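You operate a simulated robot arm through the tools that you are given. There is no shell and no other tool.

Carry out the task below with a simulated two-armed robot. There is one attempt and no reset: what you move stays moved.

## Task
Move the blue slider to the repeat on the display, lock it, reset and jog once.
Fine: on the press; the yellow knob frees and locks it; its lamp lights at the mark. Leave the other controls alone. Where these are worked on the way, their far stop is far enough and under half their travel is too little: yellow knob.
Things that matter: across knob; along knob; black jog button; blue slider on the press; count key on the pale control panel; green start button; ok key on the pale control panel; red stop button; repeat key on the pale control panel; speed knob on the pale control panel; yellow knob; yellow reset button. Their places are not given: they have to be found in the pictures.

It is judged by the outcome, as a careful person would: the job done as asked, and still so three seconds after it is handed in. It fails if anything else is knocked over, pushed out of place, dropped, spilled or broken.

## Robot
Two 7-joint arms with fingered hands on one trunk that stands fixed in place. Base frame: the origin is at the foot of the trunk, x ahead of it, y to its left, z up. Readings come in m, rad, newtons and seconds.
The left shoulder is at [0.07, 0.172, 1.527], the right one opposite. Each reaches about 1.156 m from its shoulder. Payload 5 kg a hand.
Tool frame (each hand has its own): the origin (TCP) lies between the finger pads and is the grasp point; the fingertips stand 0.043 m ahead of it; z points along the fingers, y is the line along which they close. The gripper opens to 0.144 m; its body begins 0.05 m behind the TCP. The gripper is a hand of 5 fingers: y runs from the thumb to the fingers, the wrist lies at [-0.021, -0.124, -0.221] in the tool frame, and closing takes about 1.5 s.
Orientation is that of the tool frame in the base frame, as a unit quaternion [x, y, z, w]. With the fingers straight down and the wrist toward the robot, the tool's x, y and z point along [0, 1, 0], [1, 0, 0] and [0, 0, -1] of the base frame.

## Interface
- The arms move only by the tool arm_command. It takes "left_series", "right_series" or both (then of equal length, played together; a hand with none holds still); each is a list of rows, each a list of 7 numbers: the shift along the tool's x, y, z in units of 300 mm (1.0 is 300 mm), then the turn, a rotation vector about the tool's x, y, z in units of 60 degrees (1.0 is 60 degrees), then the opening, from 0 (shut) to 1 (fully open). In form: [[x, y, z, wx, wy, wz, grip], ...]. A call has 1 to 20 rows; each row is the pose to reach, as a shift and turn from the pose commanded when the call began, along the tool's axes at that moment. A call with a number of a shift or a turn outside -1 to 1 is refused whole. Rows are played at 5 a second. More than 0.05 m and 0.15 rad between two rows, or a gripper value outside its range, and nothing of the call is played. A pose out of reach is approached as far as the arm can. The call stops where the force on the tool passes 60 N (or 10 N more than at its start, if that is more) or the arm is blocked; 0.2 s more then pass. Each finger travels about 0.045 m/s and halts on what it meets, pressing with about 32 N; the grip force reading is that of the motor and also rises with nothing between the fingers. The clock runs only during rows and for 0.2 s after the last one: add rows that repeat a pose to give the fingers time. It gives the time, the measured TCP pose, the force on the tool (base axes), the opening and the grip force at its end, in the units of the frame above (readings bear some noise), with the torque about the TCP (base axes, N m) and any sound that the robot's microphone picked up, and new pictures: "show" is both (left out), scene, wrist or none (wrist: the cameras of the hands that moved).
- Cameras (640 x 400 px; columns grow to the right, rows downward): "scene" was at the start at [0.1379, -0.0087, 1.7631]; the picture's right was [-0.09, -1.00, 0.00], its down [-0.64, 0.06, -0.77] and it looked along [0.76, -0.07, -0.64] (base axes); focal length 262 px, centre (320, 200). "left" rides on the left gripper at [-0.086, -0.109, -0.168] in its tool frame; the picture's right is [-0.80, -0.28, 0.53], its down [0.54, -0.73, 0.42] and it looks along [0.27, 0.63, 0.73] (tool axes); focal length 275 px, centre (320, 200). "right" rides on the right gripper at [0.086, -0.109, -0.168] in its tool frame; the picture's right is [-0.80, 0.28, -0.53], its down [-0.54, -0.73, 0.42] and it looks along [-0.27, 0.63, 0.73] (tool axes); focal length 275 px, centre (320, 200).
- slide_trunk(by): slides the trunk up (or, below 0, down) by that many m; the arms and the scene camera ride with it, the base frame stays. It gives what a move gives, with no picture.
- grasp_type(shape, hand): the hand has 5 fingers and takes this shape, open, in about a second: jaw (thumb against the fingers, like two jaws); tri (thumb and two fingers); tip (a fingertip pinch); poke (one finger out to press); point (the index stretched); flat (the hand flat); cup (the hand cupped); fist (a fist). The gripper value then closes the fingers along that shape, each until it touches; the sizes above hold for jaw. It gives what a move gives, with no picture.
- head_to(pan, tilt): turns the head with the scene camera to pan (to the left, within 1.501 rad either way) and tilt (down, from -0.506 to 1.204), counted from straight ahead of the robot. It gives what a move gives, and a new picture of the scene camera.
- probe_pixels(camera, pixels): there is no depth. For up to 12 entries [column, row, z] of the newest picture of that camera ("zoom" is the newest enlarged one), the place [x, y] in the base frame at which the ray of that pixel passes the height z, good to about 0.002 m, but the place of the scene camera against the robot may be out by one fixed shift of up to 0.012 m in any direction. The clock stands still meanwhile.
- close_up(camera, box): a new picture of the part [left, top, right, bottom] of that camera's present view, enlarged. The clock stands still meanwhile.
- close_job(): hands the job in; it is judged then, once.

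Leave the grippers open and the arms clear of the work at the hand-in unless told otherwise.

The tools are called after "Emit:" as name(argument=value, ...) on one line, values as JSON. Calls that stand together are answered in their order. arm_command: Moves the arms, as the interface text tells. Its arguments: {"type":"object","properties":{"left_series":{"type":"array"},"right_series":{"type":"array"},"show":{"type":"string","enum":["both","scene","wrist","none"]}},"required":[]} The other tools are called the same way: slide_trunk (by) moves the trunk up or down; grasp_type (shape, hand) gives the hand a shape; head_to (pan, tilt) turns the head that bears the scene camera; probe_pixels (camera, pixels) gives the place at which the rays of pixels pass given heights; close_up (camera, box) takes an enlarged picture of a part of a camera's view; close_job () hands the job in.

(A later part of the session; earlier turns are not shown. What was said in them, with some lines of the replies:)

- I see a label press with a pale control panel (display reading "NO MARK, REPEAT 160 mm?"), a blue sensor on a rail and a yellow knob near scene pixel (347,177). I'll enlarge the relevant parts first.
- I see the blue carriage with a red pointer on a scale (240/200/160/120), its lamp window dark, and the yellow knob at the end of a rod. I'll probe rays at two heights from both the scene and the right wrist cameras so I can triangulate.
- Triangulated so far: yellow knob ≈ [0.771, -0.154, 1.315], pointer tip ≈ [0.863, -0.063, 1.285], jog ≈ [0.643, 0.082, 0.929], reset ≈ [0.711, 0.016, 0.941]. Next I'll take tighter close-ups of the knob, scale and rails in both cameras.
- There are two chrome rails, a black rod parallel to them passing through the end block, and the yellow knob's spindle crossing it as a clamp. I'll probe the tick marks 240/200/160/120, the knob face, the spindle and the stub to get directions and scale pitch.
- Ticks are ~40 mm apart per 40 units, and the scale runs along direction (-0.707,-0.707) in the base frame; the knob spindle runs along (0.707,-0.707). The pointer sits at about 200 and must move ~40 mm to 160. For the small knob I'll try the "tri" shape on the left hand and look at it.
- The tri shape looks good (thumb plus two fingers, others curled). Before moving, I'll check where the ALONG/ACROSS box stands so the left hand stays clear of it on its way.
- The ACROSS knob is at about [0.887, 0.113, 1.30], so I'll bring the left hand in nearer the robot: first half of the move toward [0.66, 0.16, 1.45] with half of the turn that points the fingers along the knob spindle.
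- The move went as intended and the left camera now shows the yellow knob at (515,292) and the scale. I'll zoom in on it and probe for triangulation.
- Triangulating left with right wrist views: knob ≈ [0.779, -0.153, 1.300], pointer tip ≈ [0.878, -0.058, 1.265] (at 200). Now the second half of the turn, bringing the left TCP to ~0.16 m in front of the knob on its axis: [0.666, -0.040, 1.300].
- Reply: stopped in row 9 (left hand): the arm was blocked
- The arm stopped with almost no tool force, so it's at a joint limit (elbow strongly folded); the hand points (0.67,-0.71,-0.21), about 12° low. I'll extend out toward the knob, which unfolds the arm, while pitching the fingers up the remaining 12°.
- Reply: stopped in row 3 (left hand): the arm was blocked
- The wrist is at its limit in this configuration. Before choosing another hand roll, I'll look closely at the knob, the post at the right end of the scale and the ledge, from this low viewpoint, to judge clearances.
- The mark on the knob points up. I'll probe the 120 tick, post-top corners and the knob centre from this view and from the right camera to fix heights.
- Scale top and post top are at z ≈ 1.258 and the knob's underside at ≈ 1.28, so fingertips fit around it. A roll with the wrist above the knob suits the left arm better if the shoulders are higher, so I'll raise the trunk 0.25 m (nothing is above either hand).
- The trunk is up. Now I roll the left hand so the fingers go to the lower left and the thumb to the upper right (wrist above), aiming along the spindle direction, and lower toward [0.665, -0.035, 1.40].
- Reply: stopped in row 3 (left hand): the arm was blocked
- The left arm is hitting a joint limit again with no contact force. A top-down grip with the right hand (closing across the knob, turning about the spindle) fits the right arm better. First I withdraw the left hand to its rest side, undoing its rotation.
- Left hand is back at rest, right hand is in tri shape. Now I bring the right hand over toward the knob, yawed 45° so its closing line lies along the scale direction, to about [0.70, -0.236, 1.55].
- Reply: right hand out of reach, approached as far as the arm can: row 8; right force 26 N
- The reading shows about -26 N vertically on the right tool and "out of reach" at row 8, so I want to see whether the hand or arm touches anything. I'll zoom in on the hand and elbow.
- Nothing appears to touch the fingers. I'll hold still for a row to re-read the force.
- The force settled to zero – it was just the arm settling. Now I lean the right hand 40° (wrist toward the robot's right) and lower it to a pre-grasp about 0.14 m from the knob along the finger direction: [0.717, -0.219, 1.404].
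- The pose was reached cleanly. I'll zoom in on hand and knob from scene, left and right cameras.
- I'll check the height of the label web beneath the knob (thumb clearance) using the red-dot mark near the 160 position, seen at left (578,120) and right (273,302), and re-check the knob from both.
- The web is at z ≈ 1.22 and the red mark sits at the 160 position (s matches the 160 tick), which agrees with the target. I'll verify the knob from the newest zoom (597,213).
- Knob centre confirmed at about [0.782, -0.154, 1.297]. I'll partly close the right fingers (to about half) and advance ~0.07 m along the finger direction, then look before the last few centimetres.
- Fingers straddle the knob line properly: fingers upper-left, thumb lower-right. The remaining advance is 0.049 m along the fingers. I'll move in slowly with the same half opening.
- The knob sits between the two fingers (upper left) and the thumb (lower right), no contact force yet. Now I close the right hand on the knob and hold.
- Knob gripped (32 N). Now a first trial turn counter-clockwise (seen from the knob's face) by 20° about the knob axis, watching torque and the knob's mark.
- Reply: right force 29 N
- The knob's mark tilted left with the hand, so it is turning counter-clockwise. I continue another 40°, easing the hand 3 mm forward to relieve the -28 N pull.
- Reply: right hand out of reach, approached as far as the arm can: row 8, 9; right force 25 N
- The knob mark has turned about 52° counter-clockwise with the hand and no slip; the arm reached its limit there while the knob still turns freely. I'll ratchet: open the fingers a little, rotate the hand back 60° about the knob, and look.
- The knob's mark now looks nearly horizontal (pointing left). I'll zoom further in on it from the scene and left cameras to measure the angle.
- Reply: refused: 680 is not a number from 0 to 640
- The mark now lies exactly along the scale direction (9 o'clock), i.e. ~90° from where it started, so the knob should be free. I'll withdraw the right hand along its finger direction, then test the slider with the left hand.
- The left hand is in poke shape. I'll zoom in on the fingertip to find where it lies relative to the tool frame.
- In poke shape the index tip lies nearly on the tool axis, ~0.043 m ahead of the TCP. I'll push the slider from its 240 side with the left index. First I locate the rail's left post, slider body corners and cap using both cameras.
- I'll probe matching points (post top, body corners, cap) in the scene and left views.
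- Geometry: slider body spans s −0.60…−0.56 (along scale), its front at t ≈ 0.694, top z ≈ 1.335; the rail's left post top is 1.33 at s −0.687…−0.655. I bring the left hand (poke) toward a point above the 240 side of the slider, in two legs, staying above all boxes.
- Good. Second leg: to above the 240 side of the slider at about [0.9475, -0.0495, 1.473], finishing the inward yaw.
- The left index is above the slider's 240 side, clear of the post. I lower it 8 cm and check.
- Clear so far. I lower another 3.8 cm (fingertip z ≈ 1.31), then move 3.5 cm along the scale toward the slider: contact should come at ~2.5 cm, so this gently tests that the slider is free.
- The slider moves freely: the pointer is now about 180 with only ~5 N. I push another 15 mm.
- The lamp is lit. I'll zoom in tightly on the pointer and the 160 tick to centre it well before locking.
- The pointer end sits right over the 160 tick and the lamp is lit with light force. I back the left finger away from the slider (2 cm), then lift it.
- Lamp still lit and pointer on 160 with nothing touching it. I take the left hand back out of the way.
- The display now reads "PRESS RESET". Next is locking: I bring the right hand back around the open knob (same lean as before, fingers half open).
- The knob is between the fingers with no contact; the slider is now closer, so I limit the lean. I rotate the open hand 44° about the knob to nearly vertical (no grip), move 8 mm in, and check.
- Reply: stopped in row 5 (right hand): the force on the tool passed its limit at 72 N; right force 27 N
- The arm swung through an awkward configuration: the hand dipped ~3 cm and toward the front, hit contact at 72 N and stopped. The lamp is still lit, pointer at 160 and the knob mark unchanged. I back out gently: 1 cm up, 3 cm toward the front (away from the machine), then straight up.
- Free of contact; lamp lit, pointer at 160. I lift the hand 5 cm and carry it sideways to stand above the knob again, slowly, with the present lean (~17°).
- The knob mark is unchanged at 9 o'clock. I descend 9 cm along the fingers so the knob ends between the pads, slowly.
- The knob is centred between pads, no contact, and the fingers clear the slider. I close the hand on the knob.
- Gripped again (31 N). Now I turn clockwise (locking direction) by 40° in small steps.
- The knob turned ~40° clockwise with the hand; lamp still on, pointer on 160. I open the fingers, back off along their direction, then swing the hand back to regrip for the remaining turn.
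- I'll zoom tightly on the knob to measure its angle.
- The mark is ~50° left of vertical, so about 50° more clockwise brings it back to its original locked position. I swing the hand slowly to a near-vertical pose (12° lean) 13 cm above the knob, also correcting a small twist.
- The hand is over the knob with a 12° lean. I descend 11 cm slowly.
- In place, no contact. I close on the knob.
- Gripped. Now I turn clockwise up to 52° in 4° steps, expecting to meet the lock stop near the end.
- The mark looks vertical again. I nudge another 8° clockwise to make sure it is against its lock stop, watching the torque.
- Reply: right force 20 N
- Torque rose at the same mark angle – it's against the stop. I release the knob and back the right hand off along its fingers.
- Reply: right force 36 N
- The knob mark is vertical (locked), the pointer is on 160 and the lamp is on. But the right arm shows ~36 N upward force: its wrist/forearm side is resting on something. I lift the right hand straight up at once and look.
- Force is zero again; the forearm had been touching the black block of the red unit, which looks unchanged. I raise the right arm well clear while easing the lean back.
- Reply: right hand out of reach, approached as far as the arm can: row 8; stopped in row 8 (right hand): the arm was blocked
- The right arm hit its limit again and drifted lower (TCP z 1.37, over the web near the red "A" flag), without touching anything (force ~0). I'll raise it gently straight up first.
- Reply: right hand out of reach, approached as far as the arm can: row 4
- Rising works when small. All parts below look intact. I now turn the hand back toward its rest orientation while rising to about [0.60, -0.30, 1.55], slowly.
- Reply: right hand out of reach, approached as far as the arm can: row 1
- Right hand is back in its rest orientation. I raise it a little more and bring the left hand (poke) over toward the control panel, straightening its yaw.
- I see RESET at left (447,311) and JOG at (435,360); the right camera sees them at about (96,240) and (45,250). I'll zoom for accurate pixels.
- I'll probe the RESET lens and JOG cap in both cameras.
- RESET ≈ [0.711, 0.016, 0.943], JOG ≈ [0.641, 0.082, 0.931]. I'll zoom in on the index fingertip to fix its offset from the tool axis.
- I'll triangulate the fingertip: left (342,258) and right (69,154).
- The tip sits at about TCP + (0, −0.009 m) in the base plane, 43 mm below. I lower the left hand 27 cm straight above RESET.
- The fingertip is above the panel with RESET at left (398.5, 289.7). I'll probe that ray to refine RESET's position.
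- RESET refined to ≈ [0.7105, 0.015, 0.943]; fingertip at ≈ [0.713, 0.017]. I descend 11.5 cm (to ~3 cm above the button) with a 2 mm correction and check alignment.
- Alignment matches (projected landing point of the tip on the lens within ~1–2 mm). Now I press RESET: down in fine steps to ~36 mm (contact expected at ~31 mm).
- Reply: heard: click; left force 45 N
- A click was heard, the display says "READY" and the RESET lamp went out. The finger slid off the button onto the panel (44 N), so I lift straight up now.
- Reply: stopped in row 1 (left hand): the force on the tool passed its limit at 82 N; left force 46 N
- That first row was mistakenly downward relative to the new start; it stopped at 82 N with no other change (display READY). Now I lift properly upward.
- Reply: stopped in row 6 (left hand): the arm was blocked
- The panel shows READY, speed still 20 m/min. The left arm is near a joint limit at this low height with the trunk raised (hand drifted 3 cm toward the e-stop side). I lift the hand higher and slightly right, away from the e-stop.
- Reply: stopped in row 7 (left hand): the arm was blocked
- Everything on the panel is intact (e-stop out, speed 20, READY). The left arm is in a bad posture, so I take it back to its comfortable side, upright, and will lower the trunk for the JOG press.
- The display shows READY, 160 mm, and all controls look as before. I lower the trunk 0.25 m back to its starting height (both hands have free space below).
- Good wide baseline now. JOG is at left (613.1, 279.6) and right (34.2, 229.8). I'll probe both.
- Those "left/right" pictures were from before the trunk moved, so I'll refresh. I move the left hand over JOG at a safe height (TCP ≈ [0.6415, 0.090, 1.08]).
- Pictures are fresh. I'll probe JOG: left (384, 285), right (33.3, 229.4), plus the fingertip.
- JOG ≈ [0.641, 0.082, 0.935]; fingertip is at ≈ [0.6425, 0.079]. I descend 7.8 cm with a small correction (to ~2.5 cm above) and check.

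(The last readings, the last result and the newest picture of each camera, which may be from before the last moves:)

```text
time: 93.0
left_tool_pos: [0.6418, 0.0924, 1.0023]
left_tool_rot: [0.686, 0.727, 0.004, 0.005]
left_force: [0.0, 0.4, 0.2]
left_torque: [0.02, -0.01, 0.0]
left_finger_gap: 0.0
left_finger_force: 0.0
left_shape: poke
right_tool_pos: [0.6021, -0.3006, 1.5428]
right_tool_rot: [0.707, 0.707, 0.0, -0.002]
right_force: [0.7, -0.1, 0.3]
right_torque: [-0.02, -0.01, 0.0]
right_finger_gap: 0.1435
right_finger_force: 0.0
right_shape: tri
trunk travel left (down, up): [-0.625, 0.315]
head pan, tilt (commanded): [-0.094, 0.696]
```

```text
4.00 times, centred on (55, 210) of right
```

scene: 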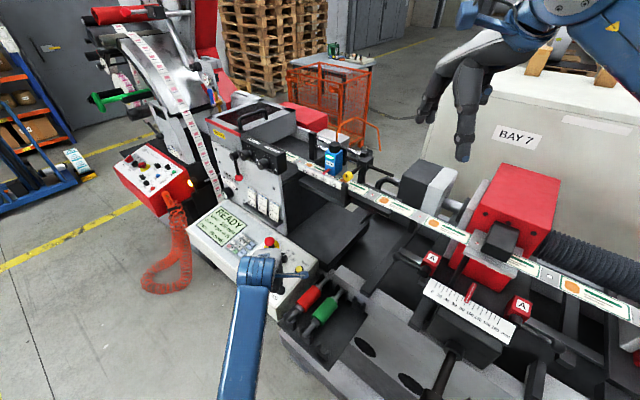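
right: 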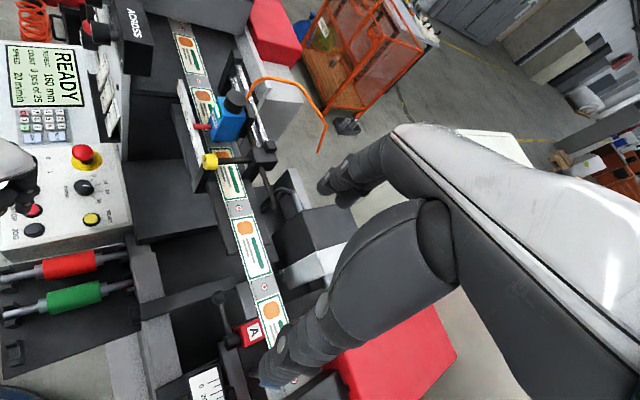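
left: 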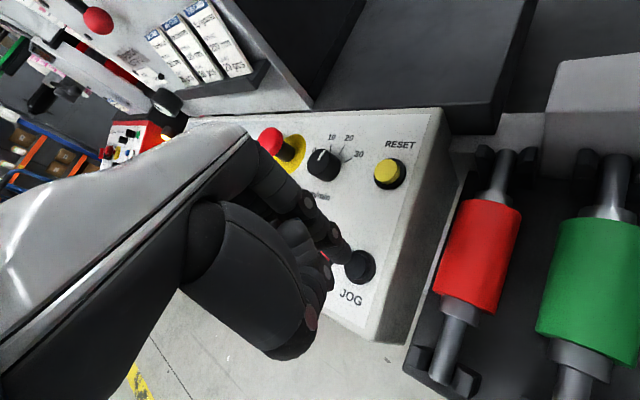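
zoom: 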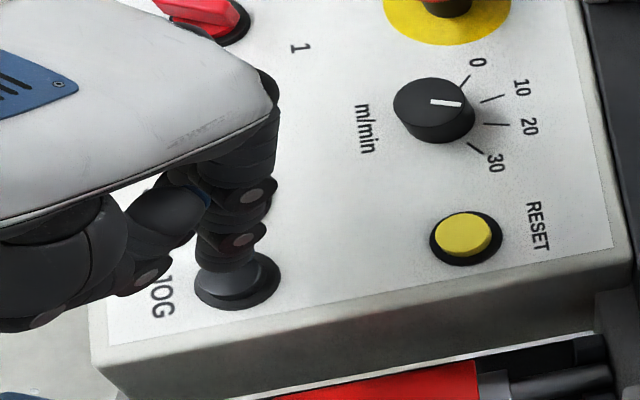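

The tip is aligned over JOG (within ~3 mm). I press once: down to ~29 mm (contact expected at ~24 mm) and straight back up in the same motion.

Emit:
arm_command(left_series=[[0, 0, 0.05, 0, 0, 0, 0], [0, 0, 0.075, 0, 0, 0, 0], [0, 0, 0.085, 0, 0, 0, 0], [0, 0, 0.092, 0, 0, 0, 0], [0, 0, 0.098, 0, 0, 0, 0], [0, 0, 0.05, 0, 0, 0, 0], [0, 0, -0.03, 0, 0, 0, 0], [0, 0, -0.13, 0, 0, 0, 0]])

Emit:
close_up(camera="scene", box=[170, 190, 350, 320])

Emit:
close_up(camera="right", box=[0, 30, 280, 270])

```text
time: 94.8
left_tool_pos: [0.6329, 0.1076, 1.0251]
left_tool_rot: [0.687, 0.726, 0.01, -0.012]
left_force: [-0.6, -0.1, 1.0]
left_torque: [0.0, 0.01, 0.01]
left_finger_gap: 0.0
left_finger_force: 0.0
left_shape: poke
right_tool_pos: [0.602, -0.3009, 1.5441]
right_tool_rot: [0.707, 0.707, 0.001, -0.001]
right_force: [0.2, -0.4, -0.1]
right_torque: [-0.03, 0.04, 0.02]
right_finger_gap: 0.1437
right_finger_force: 0.0
right_shape: tri
trunk travel left (down, up): [-0.625, 0.315]
head pan, tilt (commanded): [-0.094, 0.696]
heard: click
```

scene: 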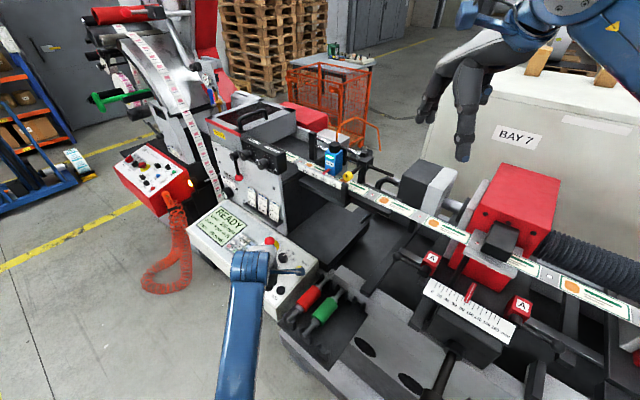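
left: 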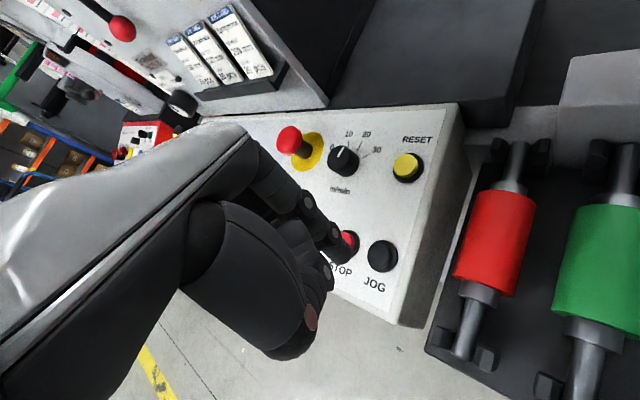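

```text
3.08 times, centred on (260, 255) of scene
```

zoom: 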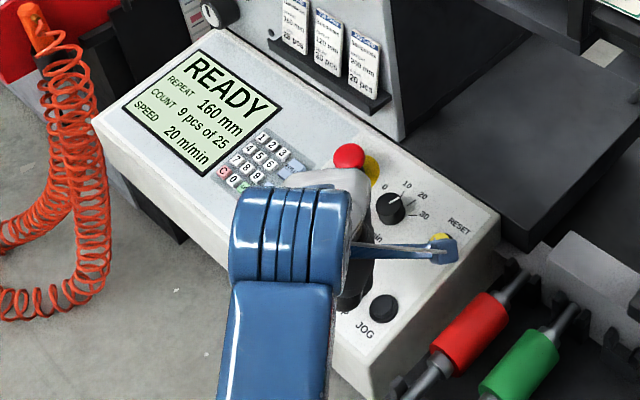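

```text
1.67 times, centred on (140, 150) of right
```

zoom: 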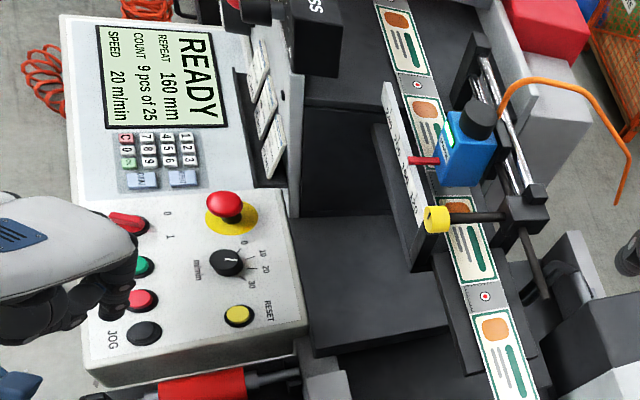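

A single click was heard on JOG and the hand is clear. I check the display, slider, lamp and knob.

Emit:
close_up(camera="scene", box=[290, 130, 370, 200])

Emit:
close_up(camera="right", box=[0, 30, 100, 120])

Emit:
close_up(camera="left", box=[240, 100, 480, 310])

```text
5.71 times, centred on (330, 165) of scene
```

zoom: 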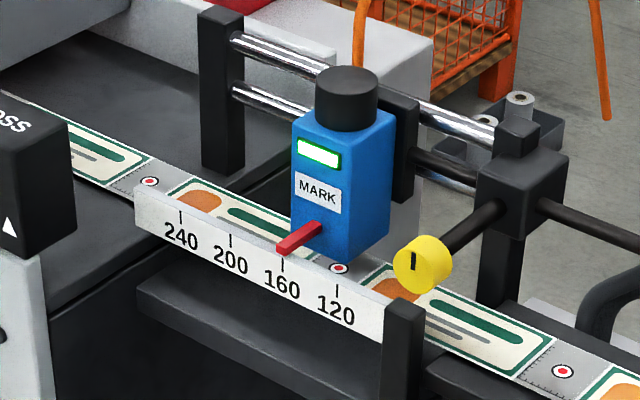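

```text
4.44 times, centred on (50, 75) of right
```

zoom: 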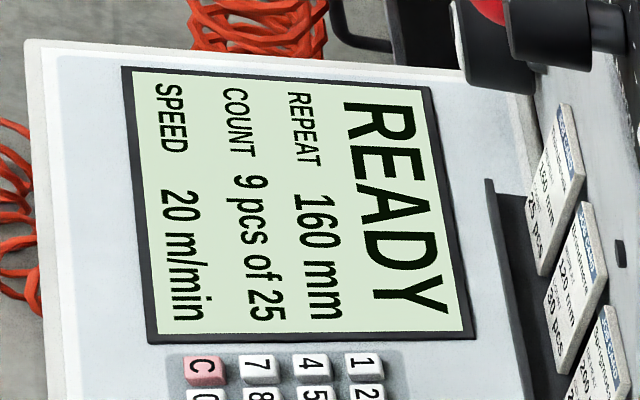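

```text
1.90 times, centred on (360, 205) of left
```

zoom: 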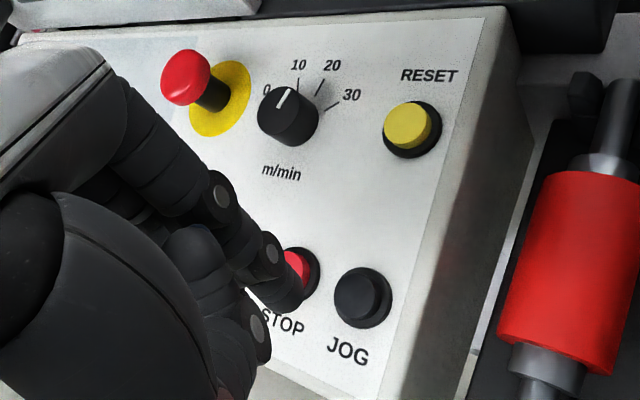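

Slider at 160 with lamp on, knob mark vertical, display READY, all other controls unchanged. I withdraw the left hand: up and slightly toward the robot first.

Emit:
arm_command(left_series=[[0, -0.02, -0.08, 0, 0, 0, 0], [0, -0.05, -0.18, 0, 0, 0, 0], [0.03, -0.08, -0.29, 0, 0, 0, 0], [0.08, -0.1, -0.4, 0, 0, 0, 0], [0.15, -0.1, -0.5, 0, 0, 0, 0], [0.23, -0.1, -0.6, 0, 0, 0, 0], [0.32, -0.1, -0.7, 0, 0, 0, 0], [0.42, -0.1, -0.78, 0, 0, 0, 0], [0.52, -0.1, -0.84, 0, 0, 0, 0], [0.62, -0.1, -0.88, 0, 0, 0, 0]])

```text
time: 96.7
left_tool_pos: [0.5989, 0.3122, 1.282]
left_tool_rot: [0.656, 0.75, 0.066, -0.053]
left_force: [0.2, 0.1, 0.0]
left_torque: [-0.05, 0.0, 0.02]
left_finger_gap: 0.0002
left_finger_force: 0.1
left_shape: poke
left hand out of reach, approached as far as the arm can: row 9
right_tool_pos: [0.6037, -0.2979, 1.5435]
right_tool_rot: [0.707, 0.707, -0.001, 0.0]
right_force: [-0.6, 1.4, 0.9]
right_torque: [-0.05, 0.0, -0.01]
right_finger_gap: 0.1437
right_finger_force: 0.1
right_shape: tri
trunk travel left (down, up): [-0.625, 0.315]
head pan, tilt (commanded): [-0.094, 0.696]
stopped in row 9 (left hand): the arm was blocked; the commanded pose is now the measured one
```

scene: 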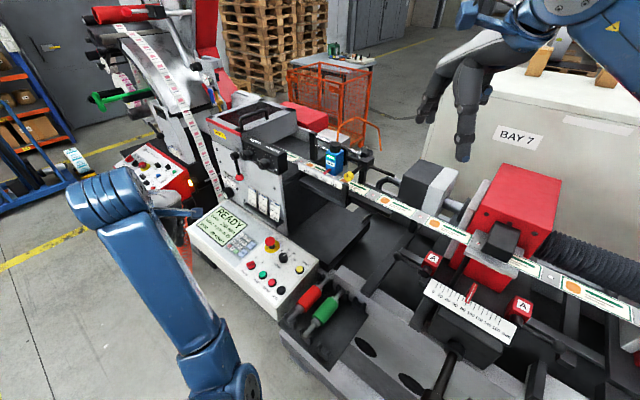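
left: 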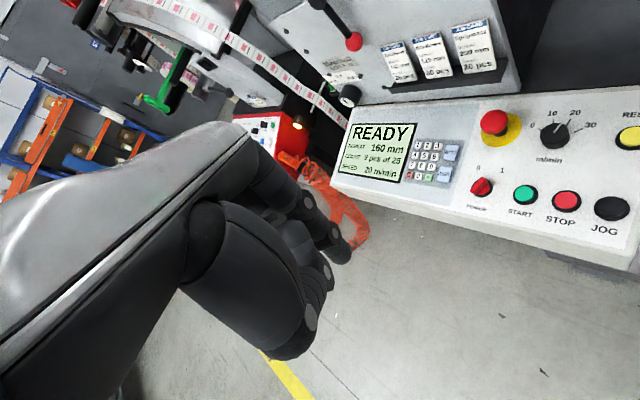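

The left hand is clear in front of the panel. I return it to the open jaw shape and do a final inspection of the panel (same view as at the start) and of the slider.

Emit:
grasp_type(shape="jaw", hand="left")

Emit:
close_up(camera="scene", box=[180, 190, 330, 330])

Emit:
close_up(camera="scene", box=[325, 150, 389, 195])

Emit:
close_up(camera="scene", box=[290, 130, 354, 200])

Emit:
close_up(camera="scene", box=[380, 150, 600, 400])

```text
time: 97.6
left_tool_pos: [0.5986, 0.3098, 1.2813]
left_tool_rot: [0.656, 0.75, 0.068, -0.054]
left_force: [-0.1, 0.1, -0.5]
left_torque: [0.0, -0.02, -0.01]
left_finger_gap: 0.1439
left_finger_force: 0.2
left_shape: jaw
right_tool_pos: [0.6017, -0.3011, 1.5444]
right_tool_rot: [0.708, 0.706, 0.001, 0.0]
right_force: [-1.1, -0.3, 0.4]
right_torque: [0.02, -0.01, 0.03]
right_finger_gap: 0.1437
right_finger_force: 0.1
right_shape: tri
trunk travel left (down, up): [-0.625, 0.315]
head pan, tilt (commanded): [-0.094, 0.696]
```

```text
2.86 times, centred on (255, 260) of scene
```

zoom: 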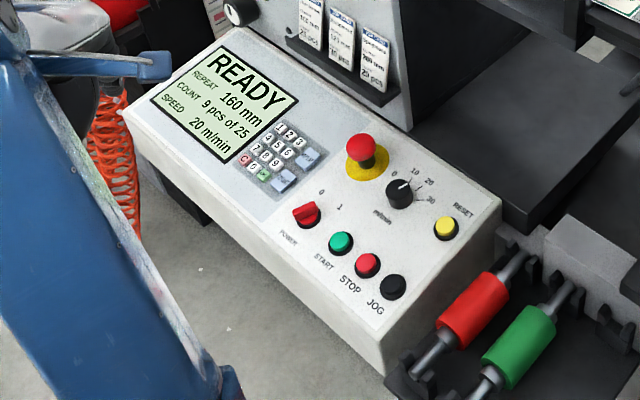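

```text
8.89 times, centred on (357, 172) of scene
```

zoom: 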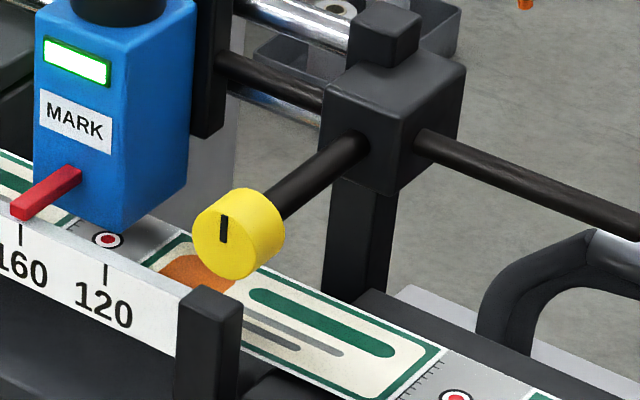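

```text
5.71 times, centred on (322, 165) of scene
```

zoom: 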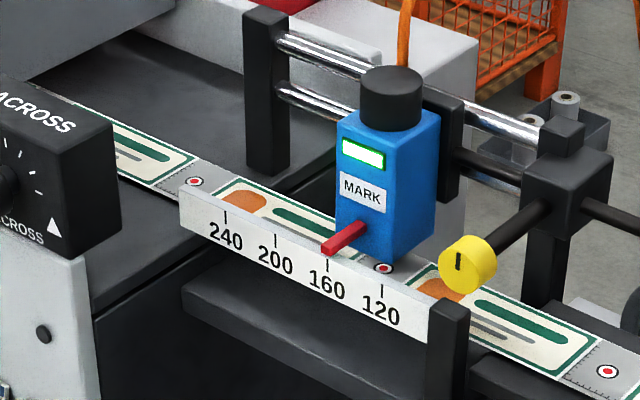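

```text
1.60 times, centred on (490, 275) of scene
```

zoom: 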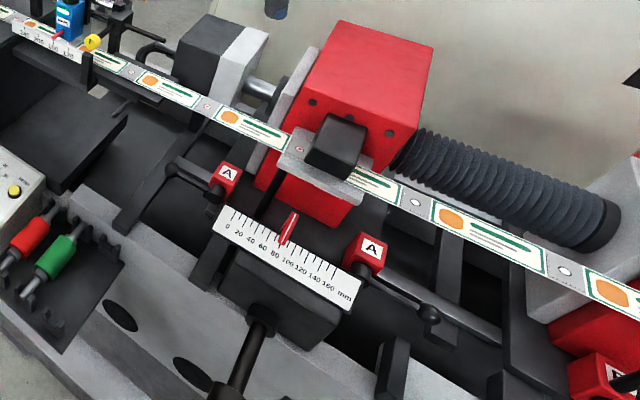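

The slider pointer is at 160 with its lamp lit. The yellow knob is back at its original locked mark, and the display reads READY after the reset. JOG clicked once. The other controls look as they did at the start, and both hands are open and clear, so I hand in the job.

Emit:
close_job()

```text
The job is handed in.
```

I moved the blue slider to 160, locked it, pressed reset and pressed jog once, and the job is handed in.

- **Slider:** the pointer is on the 160 tick and its lamp is lit. I freed it and locked it again with the yellow knob, which is back at its original mark.
- **Reset:** it clicked, the reset lamp went out and the display changed from "PRESS RESET" to "READY".
- **Jog:** I heard one click while pressing the jog button. The display stayed on READY at 9 of 25, and the label strip looks the same as before. The click is my only sign that the jog registered.

Three things went wrong along the way; I saw no damage or change in the pictures afterwards:

- **Near the yellow knob:** the right hand dipped and stopped on contact at 72 N while I was repositioning it.
- **Red unit:** the right forearm rested on its black block with about 36 N until I lifted it.
- **Reset press:** the left finger slid off the button onto the panel. I then moved it the wrong way and pressed the panel with up to 82 N before lifting.

In the last pictures the other panel controls looked unchanged, with the speed still at 20 m/min. Both hands were left open and clear of the machine.
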